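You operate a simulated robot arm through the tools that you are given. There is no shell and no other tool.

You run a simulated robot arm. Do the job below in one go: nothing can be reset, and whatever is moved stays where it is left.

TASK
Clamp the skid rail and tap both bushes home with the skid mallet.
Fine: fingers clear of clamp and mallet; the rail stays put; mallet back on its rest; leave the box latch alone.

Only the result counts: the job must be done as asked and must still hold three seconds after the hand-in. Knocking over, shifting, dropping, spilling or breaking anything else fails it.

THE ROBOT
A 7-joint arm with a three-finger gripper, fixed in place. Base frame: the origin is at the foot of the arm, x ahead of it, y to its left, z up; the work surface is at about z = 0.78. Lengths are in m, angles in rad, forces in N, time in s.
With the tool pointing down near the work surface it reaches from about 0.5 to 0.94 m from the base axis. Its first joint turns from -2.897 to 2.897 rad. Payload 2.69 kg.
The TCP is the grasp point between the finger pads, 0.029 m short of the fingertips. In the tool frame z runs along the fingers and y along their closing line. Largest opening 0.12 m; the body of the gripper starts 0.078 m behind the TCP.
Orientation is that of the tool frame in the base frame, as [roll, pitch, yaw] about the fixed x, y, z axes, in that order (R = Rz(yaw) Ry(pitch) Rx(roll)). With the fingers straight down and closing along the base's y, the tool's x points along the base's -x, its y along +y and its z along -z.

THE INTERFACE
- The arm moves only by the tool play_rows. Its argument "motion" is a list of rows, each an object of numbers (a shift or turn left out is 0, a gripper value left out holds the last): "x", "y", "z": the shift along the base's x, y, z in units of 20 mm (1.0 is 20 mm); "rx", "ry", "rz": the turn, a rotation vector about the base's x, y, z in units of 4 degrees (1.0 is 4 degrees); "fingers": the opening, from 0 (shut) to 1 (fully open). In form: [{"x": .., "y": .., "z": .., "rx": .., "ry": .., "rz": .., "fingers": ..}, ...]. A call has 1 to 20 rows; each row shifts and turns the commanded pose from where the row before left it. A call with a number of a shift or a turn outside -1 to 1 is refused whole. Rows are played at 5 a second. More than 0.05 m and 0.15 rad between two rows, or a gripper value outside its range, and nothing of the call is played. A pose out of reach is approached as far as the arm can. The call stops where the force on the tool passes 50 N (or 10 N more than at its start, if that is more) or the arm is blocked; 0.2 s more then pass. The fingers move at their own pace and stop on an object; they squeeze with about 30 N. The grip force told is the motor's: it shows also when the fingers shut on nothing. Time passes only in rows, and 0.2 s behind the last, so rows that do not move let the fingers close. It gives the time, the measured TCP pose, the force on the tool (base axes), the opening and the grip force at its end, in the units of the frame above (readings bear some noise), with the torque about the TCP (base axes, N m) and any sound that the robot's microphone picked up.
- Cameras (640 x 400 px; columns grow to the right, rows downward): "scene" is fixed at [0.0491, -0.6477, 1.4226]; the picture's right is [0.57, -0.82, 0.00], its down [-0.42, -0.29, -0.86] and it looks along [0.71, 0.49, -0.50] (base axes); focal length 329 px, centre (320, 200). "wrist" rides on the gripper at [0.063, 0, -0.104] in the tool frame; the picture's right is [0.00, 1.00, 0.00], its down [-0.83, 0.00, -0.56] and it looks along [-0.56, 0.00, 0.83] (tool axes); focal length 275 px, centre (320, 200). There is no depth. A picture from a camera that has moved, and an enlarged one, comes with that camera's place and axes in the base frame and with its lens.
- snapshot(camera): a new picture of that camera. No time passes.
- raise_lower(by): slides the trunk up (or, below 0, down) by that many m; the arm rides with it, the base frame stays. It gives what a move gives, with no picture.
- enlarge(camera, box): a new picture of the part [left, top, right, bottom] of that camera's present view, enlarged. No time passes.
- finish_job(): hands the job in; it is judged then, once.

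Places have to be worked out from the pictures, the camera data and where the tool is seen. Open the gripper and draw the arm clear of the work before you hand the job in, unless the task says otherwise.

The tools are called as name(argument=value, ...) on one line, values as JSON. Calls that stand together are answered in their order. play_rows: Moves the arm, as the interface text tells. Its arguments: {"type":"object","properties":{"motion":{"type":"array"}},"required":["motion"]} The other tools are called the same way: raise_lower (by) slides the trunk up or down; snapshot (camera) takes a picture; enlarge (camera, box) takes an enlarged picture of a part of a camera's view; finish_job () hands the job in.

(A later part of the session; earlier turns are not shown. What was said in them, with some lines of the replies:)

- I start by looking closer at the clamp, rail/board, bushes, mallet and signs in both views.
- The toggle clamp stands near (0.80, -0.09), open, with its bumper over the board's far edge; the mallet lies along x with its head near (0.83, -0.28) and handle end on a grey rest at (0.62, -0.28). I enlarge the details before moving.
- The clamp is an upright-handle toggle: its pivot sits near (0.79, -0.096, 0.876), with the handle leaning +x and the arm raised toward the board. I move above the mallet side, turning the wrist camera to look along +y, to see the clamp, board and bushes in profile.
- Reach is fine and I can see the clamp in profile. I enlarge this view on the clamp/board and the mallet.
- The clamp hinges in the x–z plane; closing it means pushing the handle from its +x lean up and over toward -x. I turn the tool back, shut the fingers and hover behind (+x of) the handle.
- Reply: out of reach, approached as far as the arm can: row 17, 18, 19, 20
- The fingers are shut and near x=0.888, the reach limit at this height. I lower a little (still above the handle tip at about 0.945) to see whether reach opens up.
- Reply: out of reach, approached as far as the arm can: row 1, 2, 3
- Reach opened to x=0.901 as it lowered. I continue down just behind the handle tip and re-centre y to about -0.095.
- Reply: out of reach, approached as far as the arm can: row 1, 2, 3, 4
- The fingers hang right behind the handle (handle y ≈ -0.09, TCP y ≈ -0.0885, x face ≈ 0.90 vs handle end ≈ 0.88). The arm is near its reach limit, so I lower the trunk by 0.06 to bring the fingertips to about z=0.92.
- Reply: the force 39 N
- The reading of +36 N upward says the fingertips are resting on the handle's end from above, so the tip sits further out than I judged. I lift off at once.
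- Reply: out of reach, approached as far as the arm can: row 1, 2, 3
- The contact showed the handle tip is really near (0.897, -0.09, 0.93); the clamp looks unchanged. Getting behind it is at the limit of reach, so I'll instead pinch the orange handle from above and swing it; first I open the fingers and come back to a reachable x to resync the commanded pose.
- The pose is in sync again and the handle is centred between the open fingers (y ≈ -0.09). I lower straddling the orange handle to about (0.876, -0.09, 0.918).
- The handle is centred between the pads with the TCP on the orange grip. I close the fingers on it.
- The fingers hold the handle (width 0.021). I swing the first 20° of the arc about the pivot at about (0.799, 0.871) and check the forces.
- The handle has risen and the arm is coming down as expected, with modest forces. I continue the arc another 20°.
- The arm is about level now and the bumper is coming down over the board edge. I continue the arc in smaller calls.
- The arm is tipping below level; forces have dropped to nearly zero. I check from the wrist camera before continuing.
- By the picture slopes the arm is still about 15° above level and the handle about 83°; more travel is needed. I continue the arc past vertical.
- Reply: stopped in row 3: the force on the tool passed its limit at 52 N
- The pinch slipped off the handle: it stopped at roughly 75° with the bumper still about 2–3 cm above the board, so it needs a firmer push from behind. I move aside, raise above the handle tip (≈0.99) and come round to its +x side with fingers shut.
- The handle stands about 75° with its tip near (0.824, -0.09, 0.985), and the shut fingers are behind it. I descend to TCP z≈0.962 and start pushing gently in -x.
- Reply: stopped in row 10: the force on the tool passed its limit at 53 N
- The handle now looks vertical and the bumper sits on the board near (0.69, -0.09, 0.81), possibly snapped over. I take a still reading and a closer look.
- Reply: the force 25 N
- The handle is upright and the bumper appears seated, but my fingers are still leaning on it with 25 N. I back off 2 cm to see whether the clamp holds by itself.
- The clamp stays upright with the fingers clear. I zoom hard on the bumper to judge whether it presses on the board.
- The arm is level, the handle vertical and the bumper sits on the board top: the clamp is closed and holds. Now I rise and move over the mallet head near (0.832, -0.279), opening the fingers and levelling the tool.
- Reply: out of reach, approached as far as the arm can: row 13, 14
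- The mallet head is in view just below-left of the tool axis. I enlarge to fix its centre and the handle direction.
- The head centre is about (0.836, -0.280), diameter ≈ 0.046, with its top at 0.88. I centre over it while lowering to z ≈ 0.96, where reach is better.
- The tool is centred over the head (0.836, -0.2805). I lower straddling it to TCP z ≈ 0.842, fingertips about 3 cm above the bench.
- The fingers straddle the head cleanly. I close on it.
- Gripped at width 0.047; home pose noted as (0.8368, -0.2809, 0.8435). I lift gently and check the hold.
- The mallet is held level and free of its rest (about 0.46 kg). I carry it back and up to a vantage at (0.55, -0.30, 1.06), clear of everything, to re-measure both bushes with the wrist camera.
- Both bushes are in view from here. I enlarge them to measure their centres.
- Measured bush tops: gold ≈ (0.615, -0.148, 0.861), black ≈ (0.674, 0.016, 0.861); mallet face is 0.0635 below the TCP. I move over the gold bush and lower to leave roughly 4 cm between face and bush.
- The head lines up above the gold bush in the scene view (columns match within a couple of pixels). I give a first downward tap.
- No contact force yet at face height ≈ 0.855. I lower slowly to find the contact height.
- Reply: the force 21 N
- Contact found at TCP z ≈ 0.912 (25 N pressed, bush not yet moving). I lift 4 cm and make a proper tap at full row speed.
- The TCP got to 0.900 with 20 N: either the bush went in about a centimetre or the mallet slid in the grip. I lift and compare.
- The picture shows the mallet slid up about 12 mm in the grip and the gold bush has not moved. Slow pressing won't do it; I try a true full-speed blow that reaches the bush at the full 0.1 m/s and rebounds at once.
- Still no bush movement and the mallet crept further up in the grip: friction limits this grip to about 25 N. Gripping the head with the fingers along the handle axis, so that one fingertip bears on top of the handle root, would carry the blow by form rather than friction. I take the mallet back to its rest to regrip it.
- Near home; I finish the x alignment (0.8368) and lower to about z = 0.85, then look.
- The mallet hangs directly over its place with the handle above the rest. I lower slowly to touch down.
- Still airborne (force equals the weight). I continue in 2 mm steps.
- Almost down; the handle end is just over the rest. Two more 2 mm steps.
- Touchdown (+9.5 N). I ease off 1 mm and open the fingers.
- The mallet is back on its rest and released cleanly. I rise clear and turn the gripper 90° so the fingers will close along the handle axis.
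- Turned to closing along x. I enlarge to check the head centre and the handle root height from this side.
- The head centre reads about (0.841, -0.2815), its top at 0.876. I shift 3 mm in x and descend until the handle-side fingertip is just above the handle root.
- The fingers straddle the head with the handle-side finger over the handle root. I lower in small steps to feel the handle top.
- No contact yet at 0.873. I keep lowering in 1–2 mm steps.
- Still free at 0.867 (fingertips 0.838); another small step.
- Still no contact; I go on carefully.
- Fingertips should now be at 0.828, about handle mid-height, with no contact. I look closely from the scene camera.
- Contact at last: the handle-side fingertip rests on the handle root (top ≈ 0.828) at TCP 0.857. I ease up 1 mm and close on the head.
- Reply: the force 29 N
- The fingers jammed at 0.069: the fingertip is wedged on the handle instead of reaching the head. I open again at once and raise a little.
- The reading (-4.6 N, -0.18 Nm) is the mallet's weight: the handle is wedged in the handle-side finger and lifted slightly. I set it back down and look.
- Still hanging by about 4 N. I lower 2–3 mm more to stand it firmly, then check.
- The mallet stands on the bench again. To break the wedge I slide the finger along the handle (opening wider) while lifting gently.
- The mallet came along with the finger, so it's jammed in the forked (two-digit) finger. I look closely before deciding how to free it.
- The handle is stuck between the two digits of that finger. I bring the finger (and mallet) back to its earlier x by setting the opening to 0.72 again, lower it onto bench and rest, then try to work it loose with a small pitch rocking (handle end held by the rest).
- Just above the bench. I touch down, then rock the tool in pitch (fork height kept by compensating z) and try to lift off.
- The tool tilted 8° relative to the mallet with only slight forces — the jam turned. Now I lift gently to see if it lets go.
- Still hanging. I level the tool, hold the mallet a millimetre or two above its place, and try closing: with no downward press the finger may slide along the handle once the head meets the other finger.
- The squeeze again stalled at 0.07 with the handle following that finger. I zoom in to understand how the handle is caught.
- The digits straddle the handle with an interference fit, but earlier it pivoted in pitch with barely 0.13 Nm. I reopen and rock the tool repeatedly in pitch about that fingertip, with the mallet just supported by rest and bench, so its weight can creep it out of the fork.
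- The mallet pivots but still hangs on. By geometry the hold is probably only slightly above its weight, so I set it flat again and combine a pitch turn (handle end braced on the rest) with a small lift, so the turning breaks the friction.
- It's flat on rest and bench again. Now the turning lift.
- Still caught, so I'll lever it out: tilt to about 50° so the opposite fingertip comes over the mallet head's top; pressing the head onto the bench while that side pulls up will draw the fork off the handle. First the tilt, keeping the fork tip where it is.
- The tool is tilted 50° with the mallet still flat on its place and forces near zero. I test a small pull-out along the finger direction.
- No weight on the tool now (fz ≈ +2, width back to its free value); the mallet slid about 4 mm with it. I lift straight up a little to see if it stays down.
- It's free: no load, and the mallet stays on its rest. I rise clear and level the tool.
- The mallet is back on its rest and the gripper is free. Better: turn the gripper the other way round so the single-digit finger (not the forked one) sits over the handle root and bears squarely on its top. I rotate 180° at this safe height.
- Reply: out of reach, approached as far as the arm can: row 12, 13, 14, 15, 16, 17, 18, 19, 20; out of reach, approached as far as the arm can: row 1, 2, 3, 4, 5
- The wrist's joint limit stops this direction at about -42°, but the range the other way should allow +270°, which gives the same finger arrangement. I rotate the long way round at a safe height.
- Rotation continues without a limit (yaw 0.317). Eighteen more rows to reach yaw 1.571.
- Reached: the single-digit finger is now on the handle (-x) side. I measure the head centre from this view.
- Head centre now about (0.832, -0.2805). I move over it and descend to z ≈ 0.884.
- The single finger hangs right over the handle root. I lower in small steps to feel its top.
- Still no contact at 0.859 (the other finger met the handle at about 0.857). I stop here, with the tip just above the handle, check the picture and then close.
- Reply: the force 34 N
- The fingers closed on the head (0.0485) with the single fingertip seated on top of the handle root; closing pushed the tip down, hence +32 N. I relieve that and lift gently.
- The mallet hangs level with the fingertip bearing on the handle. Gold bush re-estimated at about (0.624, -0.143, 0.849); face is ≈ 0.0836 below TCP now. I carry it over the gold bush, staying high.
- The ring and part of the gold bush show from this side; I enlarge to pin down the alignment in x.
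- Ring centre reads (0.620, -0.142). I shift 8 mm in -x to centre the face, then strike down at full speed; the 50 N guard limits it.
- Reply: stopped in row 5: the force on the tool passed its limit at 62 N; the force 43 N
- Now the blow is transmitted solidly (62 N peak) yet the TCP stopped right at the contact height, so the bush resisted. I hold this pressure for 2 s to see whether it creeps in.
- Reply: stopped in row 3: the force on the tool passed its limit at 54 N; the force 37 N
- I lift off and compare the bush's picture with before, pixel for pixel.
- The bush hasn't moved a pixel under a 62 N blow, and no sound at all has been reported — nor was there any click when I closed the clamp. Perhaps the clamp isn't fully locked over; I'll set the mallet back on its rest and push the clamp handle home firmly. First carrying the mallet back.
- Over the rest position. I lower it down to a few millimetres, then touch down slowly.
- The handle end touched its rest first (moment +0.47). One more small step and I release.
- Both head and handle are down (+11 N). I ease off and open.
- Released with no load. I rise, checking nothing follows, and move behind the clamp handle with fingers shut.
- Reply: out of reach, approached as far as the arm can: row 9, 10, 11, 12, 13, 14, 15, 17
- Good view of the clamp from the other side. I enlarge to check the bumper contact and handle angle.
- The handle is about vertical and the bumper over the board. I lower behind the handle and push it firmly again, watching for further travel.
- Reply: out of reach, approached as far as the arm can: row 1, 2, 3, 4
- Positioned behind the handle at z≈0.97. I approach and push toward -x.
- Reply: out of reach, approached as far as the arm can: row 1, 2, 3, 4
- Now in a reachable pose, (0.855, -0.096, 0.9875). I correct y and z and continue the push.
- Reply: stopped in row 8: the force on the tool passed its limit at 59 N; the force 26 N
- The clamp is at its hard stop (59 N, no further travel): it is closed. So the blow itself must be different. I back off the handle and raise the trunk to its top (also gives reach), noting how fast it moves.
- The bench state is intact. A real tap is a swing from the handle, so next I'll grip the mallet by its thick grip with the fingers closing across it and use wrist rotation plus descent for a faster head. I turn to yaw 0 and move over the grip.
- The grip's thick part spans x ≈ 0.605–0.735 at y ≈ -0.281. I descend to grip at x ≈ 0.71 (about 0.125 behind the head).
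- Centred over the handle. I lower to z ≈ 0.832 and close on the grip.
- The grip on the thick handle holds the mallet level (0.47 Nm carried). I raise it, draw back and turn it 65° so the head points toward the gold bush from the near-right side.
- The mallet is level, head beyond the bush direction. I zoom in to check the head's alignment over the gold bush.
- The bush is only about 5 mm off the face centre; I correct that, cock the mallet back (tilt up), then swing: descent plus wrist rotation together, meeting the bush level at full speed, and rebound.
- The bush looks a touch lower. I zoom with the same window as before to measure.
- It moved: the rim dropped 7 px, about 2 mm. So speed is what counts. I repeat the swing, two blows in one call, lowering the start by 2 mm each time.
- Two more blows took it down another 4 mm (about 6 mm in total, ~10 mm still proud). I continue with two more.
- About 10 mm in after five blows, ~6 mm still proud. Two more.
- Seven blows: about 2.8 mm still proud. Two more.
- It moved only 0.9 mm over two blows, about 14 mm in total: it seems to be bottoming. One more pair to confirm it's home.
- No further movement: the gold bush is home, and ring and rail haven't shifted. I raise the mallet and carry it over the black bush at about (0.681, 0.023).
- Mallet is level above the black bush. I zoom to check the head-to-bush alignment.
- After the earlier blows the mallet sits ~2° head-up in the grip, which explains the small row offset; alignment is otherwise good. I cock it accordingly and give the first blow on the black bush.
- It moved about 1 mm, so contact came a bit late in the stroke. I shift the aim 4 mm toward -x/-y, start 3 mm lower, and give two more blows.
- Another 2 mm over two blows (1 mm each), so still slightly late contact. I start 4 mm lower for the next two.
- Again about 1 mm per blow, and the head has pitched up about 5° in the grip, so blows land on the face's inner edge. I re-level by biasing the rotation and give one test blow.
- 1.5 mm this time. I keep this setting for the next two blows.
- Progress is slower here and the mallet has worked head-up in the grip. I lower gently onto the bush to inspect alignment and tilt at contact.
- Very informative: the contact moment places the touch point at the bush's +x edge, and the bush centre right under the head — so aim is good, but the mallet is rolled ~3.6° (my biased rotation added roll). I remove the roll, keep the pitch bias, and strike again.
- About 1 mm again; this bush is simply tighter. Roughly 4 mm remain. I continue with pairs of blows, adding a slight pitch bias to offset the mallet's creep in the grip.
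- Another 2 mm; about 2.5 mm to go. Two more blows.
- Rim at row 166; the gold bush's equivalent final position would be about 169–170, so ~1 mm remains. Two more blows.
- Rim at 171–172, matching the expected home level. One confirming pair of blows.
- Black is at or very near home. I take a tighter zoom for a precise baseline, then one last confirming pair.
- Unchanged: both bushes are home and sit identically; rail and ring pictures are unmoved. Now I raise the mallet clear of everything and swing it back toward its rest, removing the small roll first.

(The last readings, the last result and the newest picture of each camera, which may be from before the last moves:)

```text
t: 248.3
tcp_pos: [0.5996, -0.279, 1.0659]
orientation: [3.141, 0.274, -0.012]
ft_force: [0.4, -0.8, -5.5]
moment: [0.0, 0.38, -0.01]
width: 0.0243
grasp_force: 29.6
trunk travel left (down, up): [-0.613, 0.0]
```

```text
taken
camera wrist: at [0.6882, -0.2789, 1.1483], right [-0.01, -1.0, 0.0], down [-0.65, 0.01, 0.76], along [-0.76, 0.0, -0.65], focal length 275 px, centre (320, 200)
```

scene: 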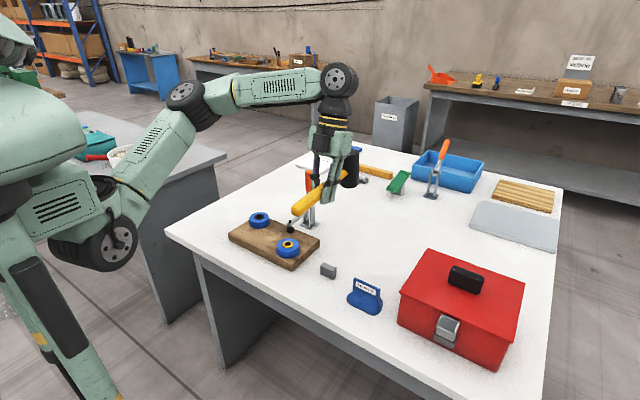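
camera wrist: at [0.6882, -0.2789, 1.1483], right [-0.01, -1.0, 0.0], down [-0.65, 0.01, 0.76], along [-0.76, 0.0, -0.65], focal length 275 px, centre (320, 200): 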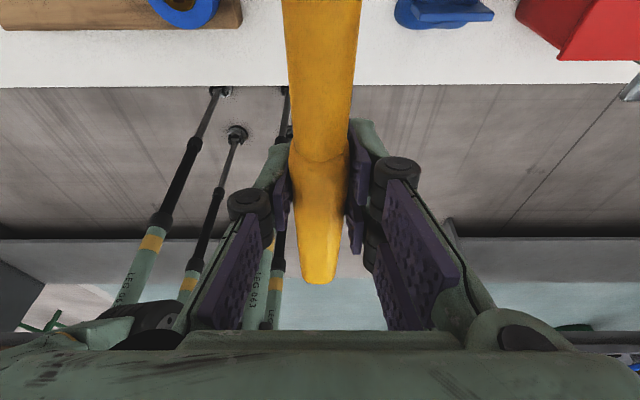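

Head points +x again. I zoom to judge the mallet's level before setting it down.

enlarge(camera="scene", box=[280, 130, 370, 230])

```text
4.00 times, centred on (325, 180) of scene
camera zoom: at [0.0491, -0.6477, 1.4226], right [0.57, -0.82, 0.0], down [-0.42, -0.29, -0.86], along [0.71, 0.49, -0.5], focal length 1317 px, centre (300, 280)
```

zoom: 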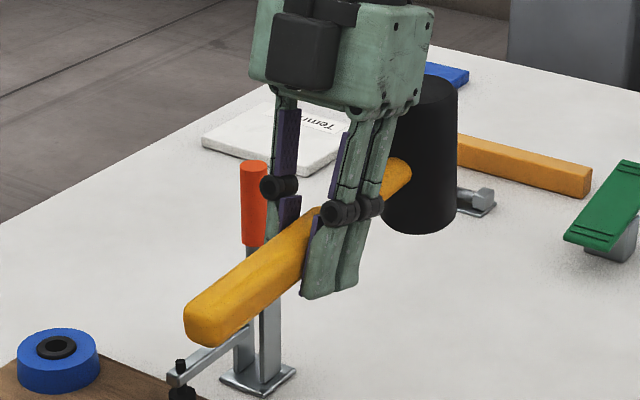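

Near level. I move over the home spot (TCP x ≈ 0.715 puts the head at ≈ 0.84) and descend.

play_rows(motion=[{"x": 0.9, "rz": 0.17}, {"x": 1}, {"x": 1}, {"x": 1}, {"x": 1}, {"x": 0.87, "y": -0.1}, {"z": -1}, {"z": -1}, {"z": -1}, {"z": -1}, {"z": -1}, {"z": -1}, {"z": -1}, {"z": -1}, {"z": -0.8}, {}])

enlarge(camera="scene", box=[300, 170, 400, 290])

snapshot(camera="wrist")

```text
t: 251.7
tcp_pos: [0.7153, -0.2798, 0.889]
orientation: [3.141, 0.271, 0.002]
ft_force: [0.1, -0.2, -5.0]
moment: [-0.02, 0.44, -0.01]
width: 0.0242
grasp_force: 29.7
trunk travel left (down, up): [-0.613, 0.0]
```

```text
3.33 times, centred on (350, 230) of scene
camera zoom: at [0.0491, -0.6477, 1.4226], right [0.57, -0.82, 0.0], down [-0.42, -0.29, -0.86], along [0.71, 0.49, -0.5], focal length 1098 px, centre (220, 100)
```

zoom: 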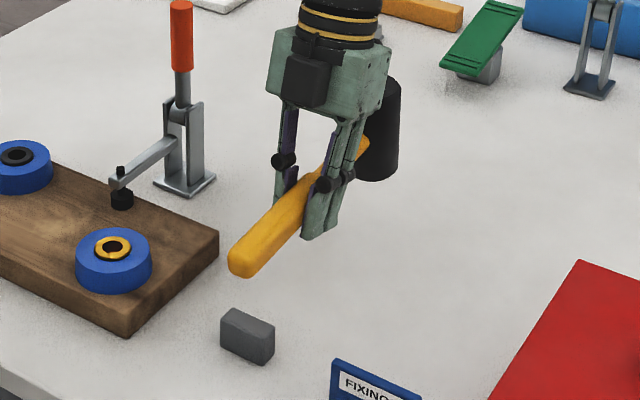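

```text
taken
camera wrist: at [0.8032, -0.2788, 0.972], right [0.01, -1.0, 0.0], down [-0.65, 0.0, 0.76], along [-0.76, -0.01, -0.65], focal length 275 px, centre (320, 200)
```

wrist: 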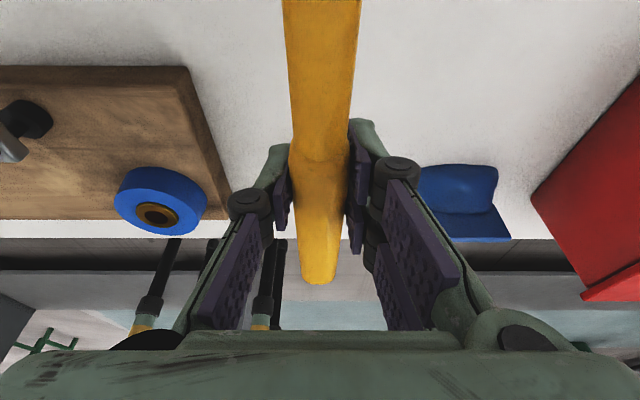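

play_rows(motion=[{"z": -0.8}, {"z": -0.7}, {"z": -0.5}, {"z": -0.2}, {}])

enlarge(camera="scene", box=[300, 170, 400, 290])

```text
t: 252.9
tcp_pos: [0.7137, -0.2805, 0.8455]
orientation: [3.139, 0.276, -0.001]
ft_force: [-1.2, -0.3, -5.4]
moment: [0.02, 0.41, 0.0]
width: 0.0243
grasp_force: 29.9
trunk travel left (down, up): [-0.613, 0.0]
```

```text
3.33 times, centred on (350, 230) of scene
camera zoom: at [0.0491, -0.6477, 1.4226], right [0.57, -0.82, 0.0], down [-0.42, -0.29, -0.86], along [0.71, 0.49, -0.5], focal length 1098 px, centre (220, 100)
```

zoom: 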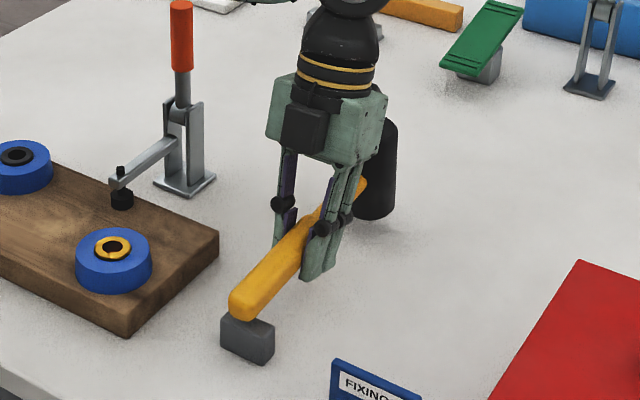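

The tail is closer to the rest than the head is to the bench: the mallet is about 3° head-up. I pitch it down 3.4° and continue lowering.

play_rows(motion=[{"ry": 0.45}, {"ry": 0.4}, {"z": -0.2}, {"z": -0.15}, {}])

enlarge(camera="scene", box=[300, 170, 400, 290])

```text
t: 254.1
tcp_pos: [0.7147, -0.2805, 0.8368]
orientation: [3.141, 0.332, -0.001]
ft_force: [-0.2, 1.1, -5.6]
moment: [0.01, 0.39, -0.01]
width: 0.024
grasp_force: 30.4
trunk travel left (down, up): [-0.613, 0.0]
```

```text
3.33 times, centred on (350, 230) of scene
camera zoom: at [0.0491, -0.6477, 1.4226], right [0.57, -0.82, 0.0], down [-0.42, -0.29, -0.86], along [0.71, 0.49, -0.5], focal length 1098 px, centre (220, 100)
```

zoom: 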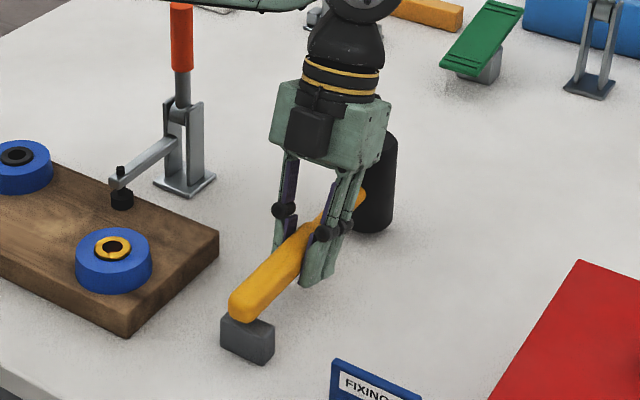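

play_rows(motion=[{"z": -0.1}, {"z": -0.1}, {}])

```text
t: 254.9
tcp_pos: [0.7145, -0.2801, 0.8326]
orientation: [3.14, 0.333, -0.002]
ft_force: [0.2, 0.7, -4.8]
moment: [-0.01, 0.46, 0.02]
width: 0.0241
grasp_force: 30.0
trunk travel left (down, up): [-0.613, 0.0]
```

play_rows(motion=[{"z": -0.1}, {}])

enlarge(camera="scene", box=[300, 170, 400, 290])

```text
t: 255.5
tcp_pos: [0.7142, -0.2806, 0.8314]
orientation: [3.141, 0.336, 0.001]
ft_force: [-1.0, 0.9, -5.8]
moment: [0.03, 0.45, -0.03]
width: 0.0241
grasp_force: 29.9
trunk travel left (down, up): [-0.613, 0.0]
```

```text
3.33 times, centred on (350, 230) of scene
camera zoom: at [0.0491, -0.6477, 1.4226], right [0.57, -0.82, 0.0], down [-0.42, -0.29, -0.86], along [0.71, 0.49, -0.5], focal length 1098 px, centre (220, 100)
```

zoom: 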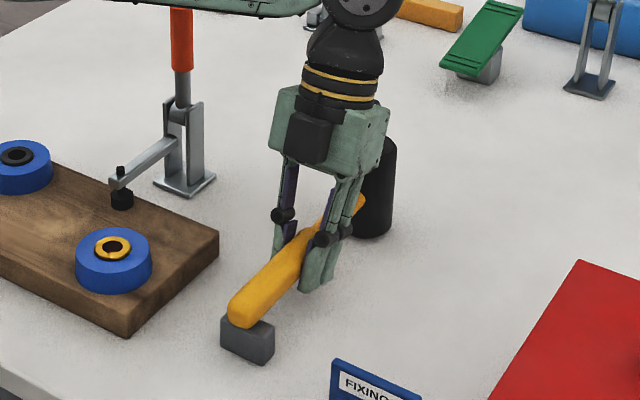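

play_rows(motion=[{"z": -0.1}, {}])

```text
t: 256.1
tcp_pos: [0.7148, -0.2795, 0.8294]
orientation: [3.14, 0.332, 0.001]
ft_force: [-0.3, 0.7, -6.0]
moment: [0.04, 0.43, 0.02]
width: 0.0243
grasp_force: 30.1
trunk travel left (down, up): [-0.613, 0.0]
```

play_rows(motion=[{"z": -0.1}, {}])

```text
t: 256.7
tcp_pos: [0.7142, -0.2802, 0.8283]
orientation: [3.138, 0.329, 0.0]
ft_force: [1.9, 0.7, 1.9]
moment: [0.14, 0.76, -0.07]
width: 0.0242
grasp_force: 29.6
trunk travel left (down, up): [-0.613, 0.0]
```

Both tail and head are now bearing (+7.5 N shared). I ease slightly and open the fingers.

play_rows(motion=[{"z": 0.04}, {"fingers": 0.35}, {"fingers": 0.55}, {}, {}])

enlarge(camera="scene", box=[300, 170, 400, 290])

snapshot(camera="wrist")

```text
t: 257.9
tcp_pos: [0.7138, -0.2808, 0.8289]
orientation: [3.14, 0.331, 0.0]
ft_force: [-0.3, -0.1, 0.0]
moment: [0.02, 0.0, 0.01]
width: 0.066
grasp_force: 0.0
trunk travel left (down, up): [-0.613, 0.0]
```

```text
3.33 times, centred on (350, 230) of scene
camera zoom: at [0.0491, -0.6477, 1.4226], right [0.57, -0.82, 0.0], down [-0.42, -0.29, -0.86], along [0.71, 0.49, -0.5], focal length 1098 px, centre (220, 100)
```

zoom: 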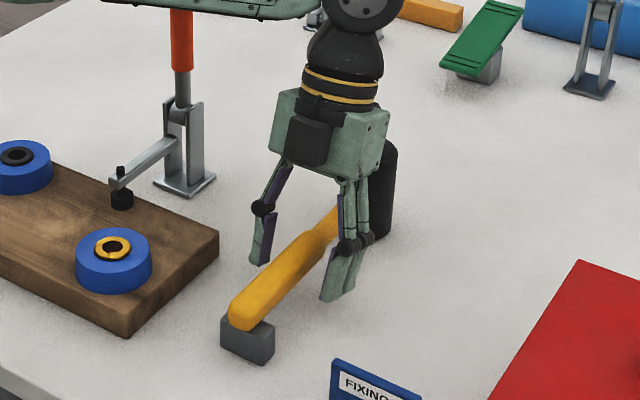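

```text
taken
camera wrist: at [0.8079, -0.2796, 0.9073], right [0.01, -1.0, 0.0], down [-0.6, 0.0, 0.8], along [-0.8, -0.01, -0.6], focal length 275 px, centre (320, 200)
```

wrist: 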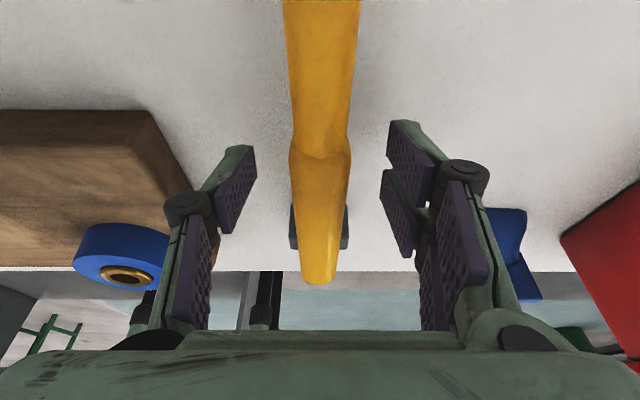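

Released: no load, mallet lying on its rest. I rise straight up and level the tool.

play_rows(motion=[{"z": 0.5}, {"z": 1}, {"z": 1}, {"z": 1}, {"z": 1}, {"z": 1}, {"z": 1}, {"z": 1}, {"z": 1, "ry": -0.75}, {"z": 1, "ry": -1}, {"z": 0.5, "ry": -1}, {"ry": -1}, {"ry": -1}, {}])

snapshot(camera="scene")

enlarge(camera="scene", box=[310, 180, 400, 290])

snapshot(camera="wrist")

```text
t: 260.9
tcp_pos: [0.7144, -0.281, 1.0293]
orientation: [3.138, -0.001, 0.002]
ft_force: [-0.1, -0.3, -0.5]
moment: [-0.04, 0.04, 0.01]
width: 0.066
grasp_force: 0.0
trunk travel left (down, up): [-0.613, 0.0]
```

```text
taken
```

scene: 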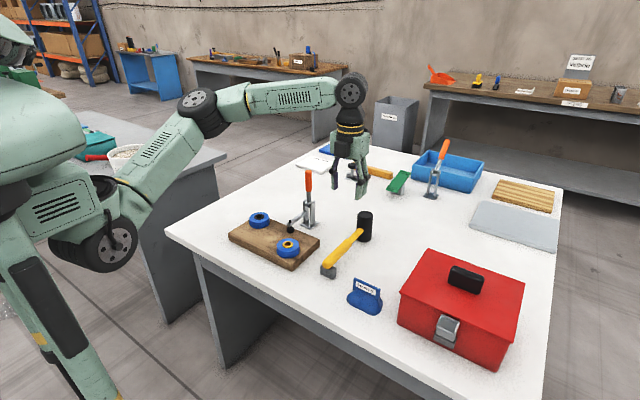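

```text
3.64 times, centred on (355, 235) of scene
camera zoom: at [0.0491, -0.6477, 1.4226], right [0.57, -0.82, 0.0], down [-0.42, -0.29, -0.86], along [0.71, 0.49, -0.5], focal length 1197 px, centre (193, 73)
```

zoom: 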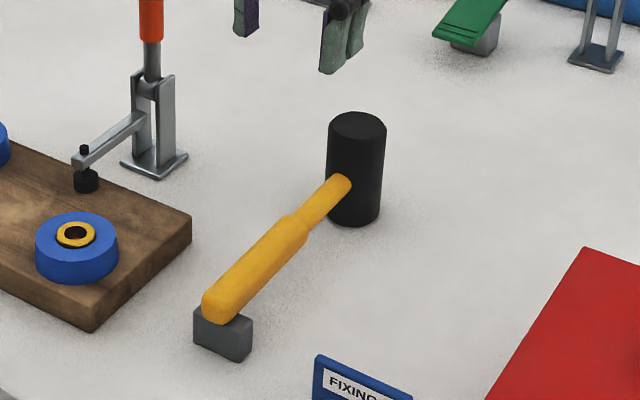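

```text
taken
camera wrist: at [0.7776, -0.2796, 1.1339], right [0.01, -1.0, 0.0], down [-0.83, 0.0, 0.56], along [-0.56, 0.0, -0.83], focal length 275 px, centre (320, 200)
```

wrist: 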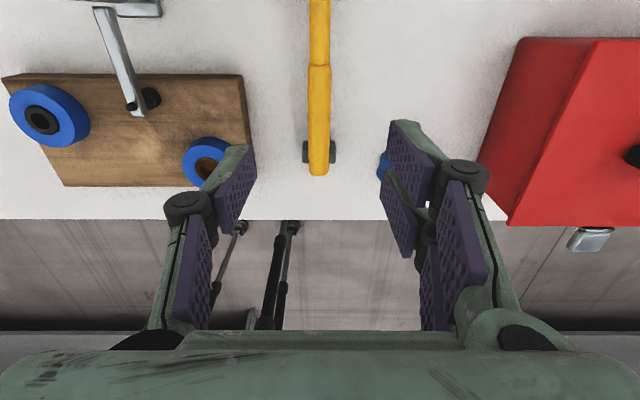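

Mallet stands on its rest. I take the same windows as at the start to compare mallet, rail and clamp with the original picture.

enlarge(camera="scene", box=[310, 200, 385, 285])

enlarge(camera="scene", box=[225, 200, 325, 275])

enlarge(camera="scene", box=[320, 240, 540, 370])

```text
4.71 times, centred on (348, 242) of scene
camera zoom: at [0.0491, -0.6477, 1.4226], right [0.57, -0.82, 0.0], down [-0.42, -0.29, -0.86], along [0.71, 0.49, -0.5], focal length 1550 px, centre (191, 0)
```

zoom: 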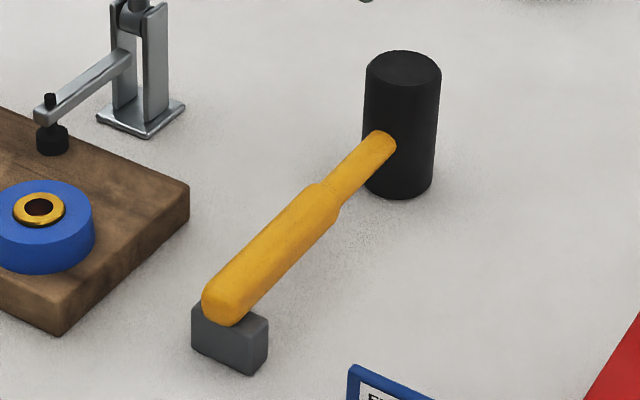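

```text
5.33 times, centred on (275, 238) of scene
camera zoom: at [0.0491, -0.6477, 1.4226], right [0.57, -0.82, 0.0], down [-0.42, -0.29, -0.86], along [0.71, 0.49, -0.5], focal length 1756 px, centre (560, 0)
```

zoom: 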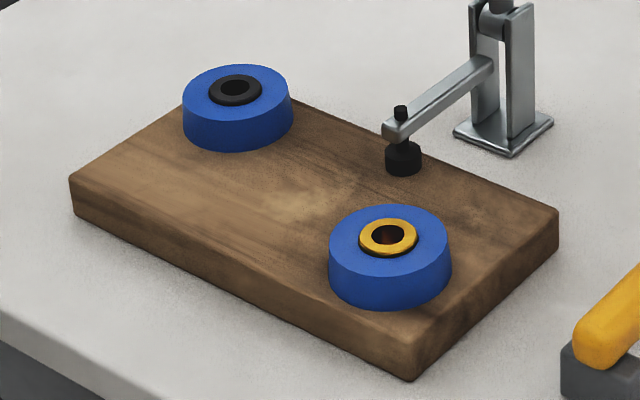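

```text
2.91 times, centred on (430, 305) of scene
camera zoom: at [0.0491, -0.6477, 1.4226], right [0.57, -0.82, 0.0], down [-0.42, -0.29, -0.86], along [0.71, 0.49, -0.5], focal length 958 px, centre (0, -106)
```

zoom: 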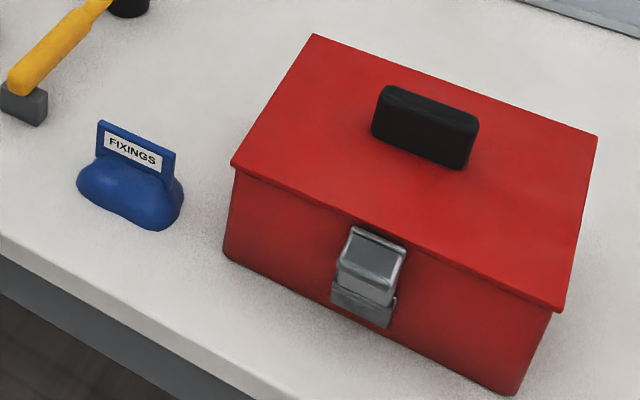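

Everything matches the start apart from the closed clamp and seated bushes (mallet within 2–4 mm of its original place, rail unmoved, box untouched). I draw the arm up and back, clear of the work.

play_rows(motion=[{"z": 1}, {"z": 1}, {"z": 1}, {"z": 1}, {"z": 1}, {"z": 1}, {"z": 0.5, "x": -0.8}, {"x": -1, "fingers": 0.8}, {"x": -1}, {"x": -1}, {"x": -1}, {"x": -1}, {"x": -1}, {"x": -1}, {}, {}, {}])

snapshot(camera="scene")

enlarge(camera="scene", box=[220, 150, 400, 290])

```text
t: 264.5
tcp_pos: [0.5573, -0.2808, 1.1597]
orientation: [3.139, 0.001, 0.001]
ft_force: [0.3, 0.1, -0.1]
moment: [-0.02, 0.0, 0.01]
width: 0.096
grasp_force: 0.1
trunk travel left (down, up): [-0.613, 0.0]
```

```text
taken
```

scene: 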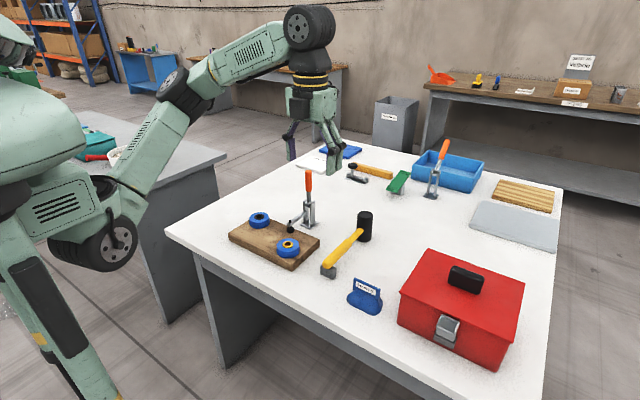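

```text
2.86 times, centred on (310, 220) of scene
camera zoom: at [0.0491, -0.6477, 1.4226], right [0.57, -0.82, 0.0], down [-0.42, -0.29, -0.86], along [0.71, 0.49, -0.5], focal length 941 px, centre (349, 143)
```

zoom: 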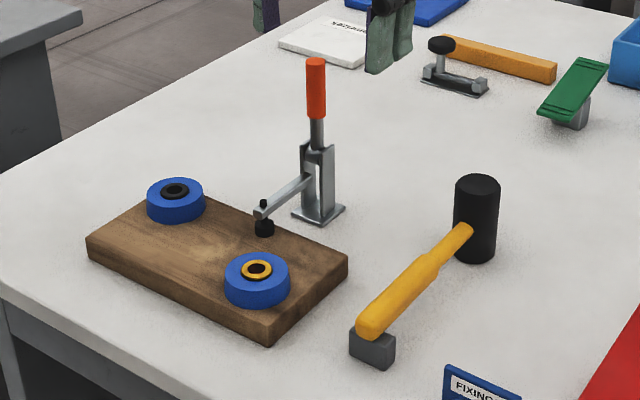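

The clamp is closed on the rail, both bushes sit home, the mallet lies on its rest, the box and its latch are untouched, and the open gripper is well clear. I hand the job in.

finish_job()

```text
The job is handed in.
```

I clamped the rail, tapped both bushes home with the mallet and handed the job in. I don't have the verdict.

- **Clamp:** the handle is upright against its stop and the bumper sits on the rail. It held by itself when I backed off, and a second push of about 59 N moved it no further.
- **Bushes:** both went in about 14–15 mm and then stopped moving under further taps. They now sit equally low in their rings.
- **Rail:** its outline matches the first pictures, so I saw no shift.
- **Mallet:** it is back on its rest, roughly 2–4 mm from where it started. It took several tries: it slipped in the grip, and at one point its handle jammed in a finger and had to be worked loose. It was then gripped by the handle and swung.
- **Box and latch:** I did not touch them.
- **Gripper:** it is open, up and clear of the clamp and mallet.

One thing I could not confirm: the microphone reported no sound at any point, so there was no click from the clamp or knock from a bush. I judged the clamp and bushes from the pictures and the force readings.
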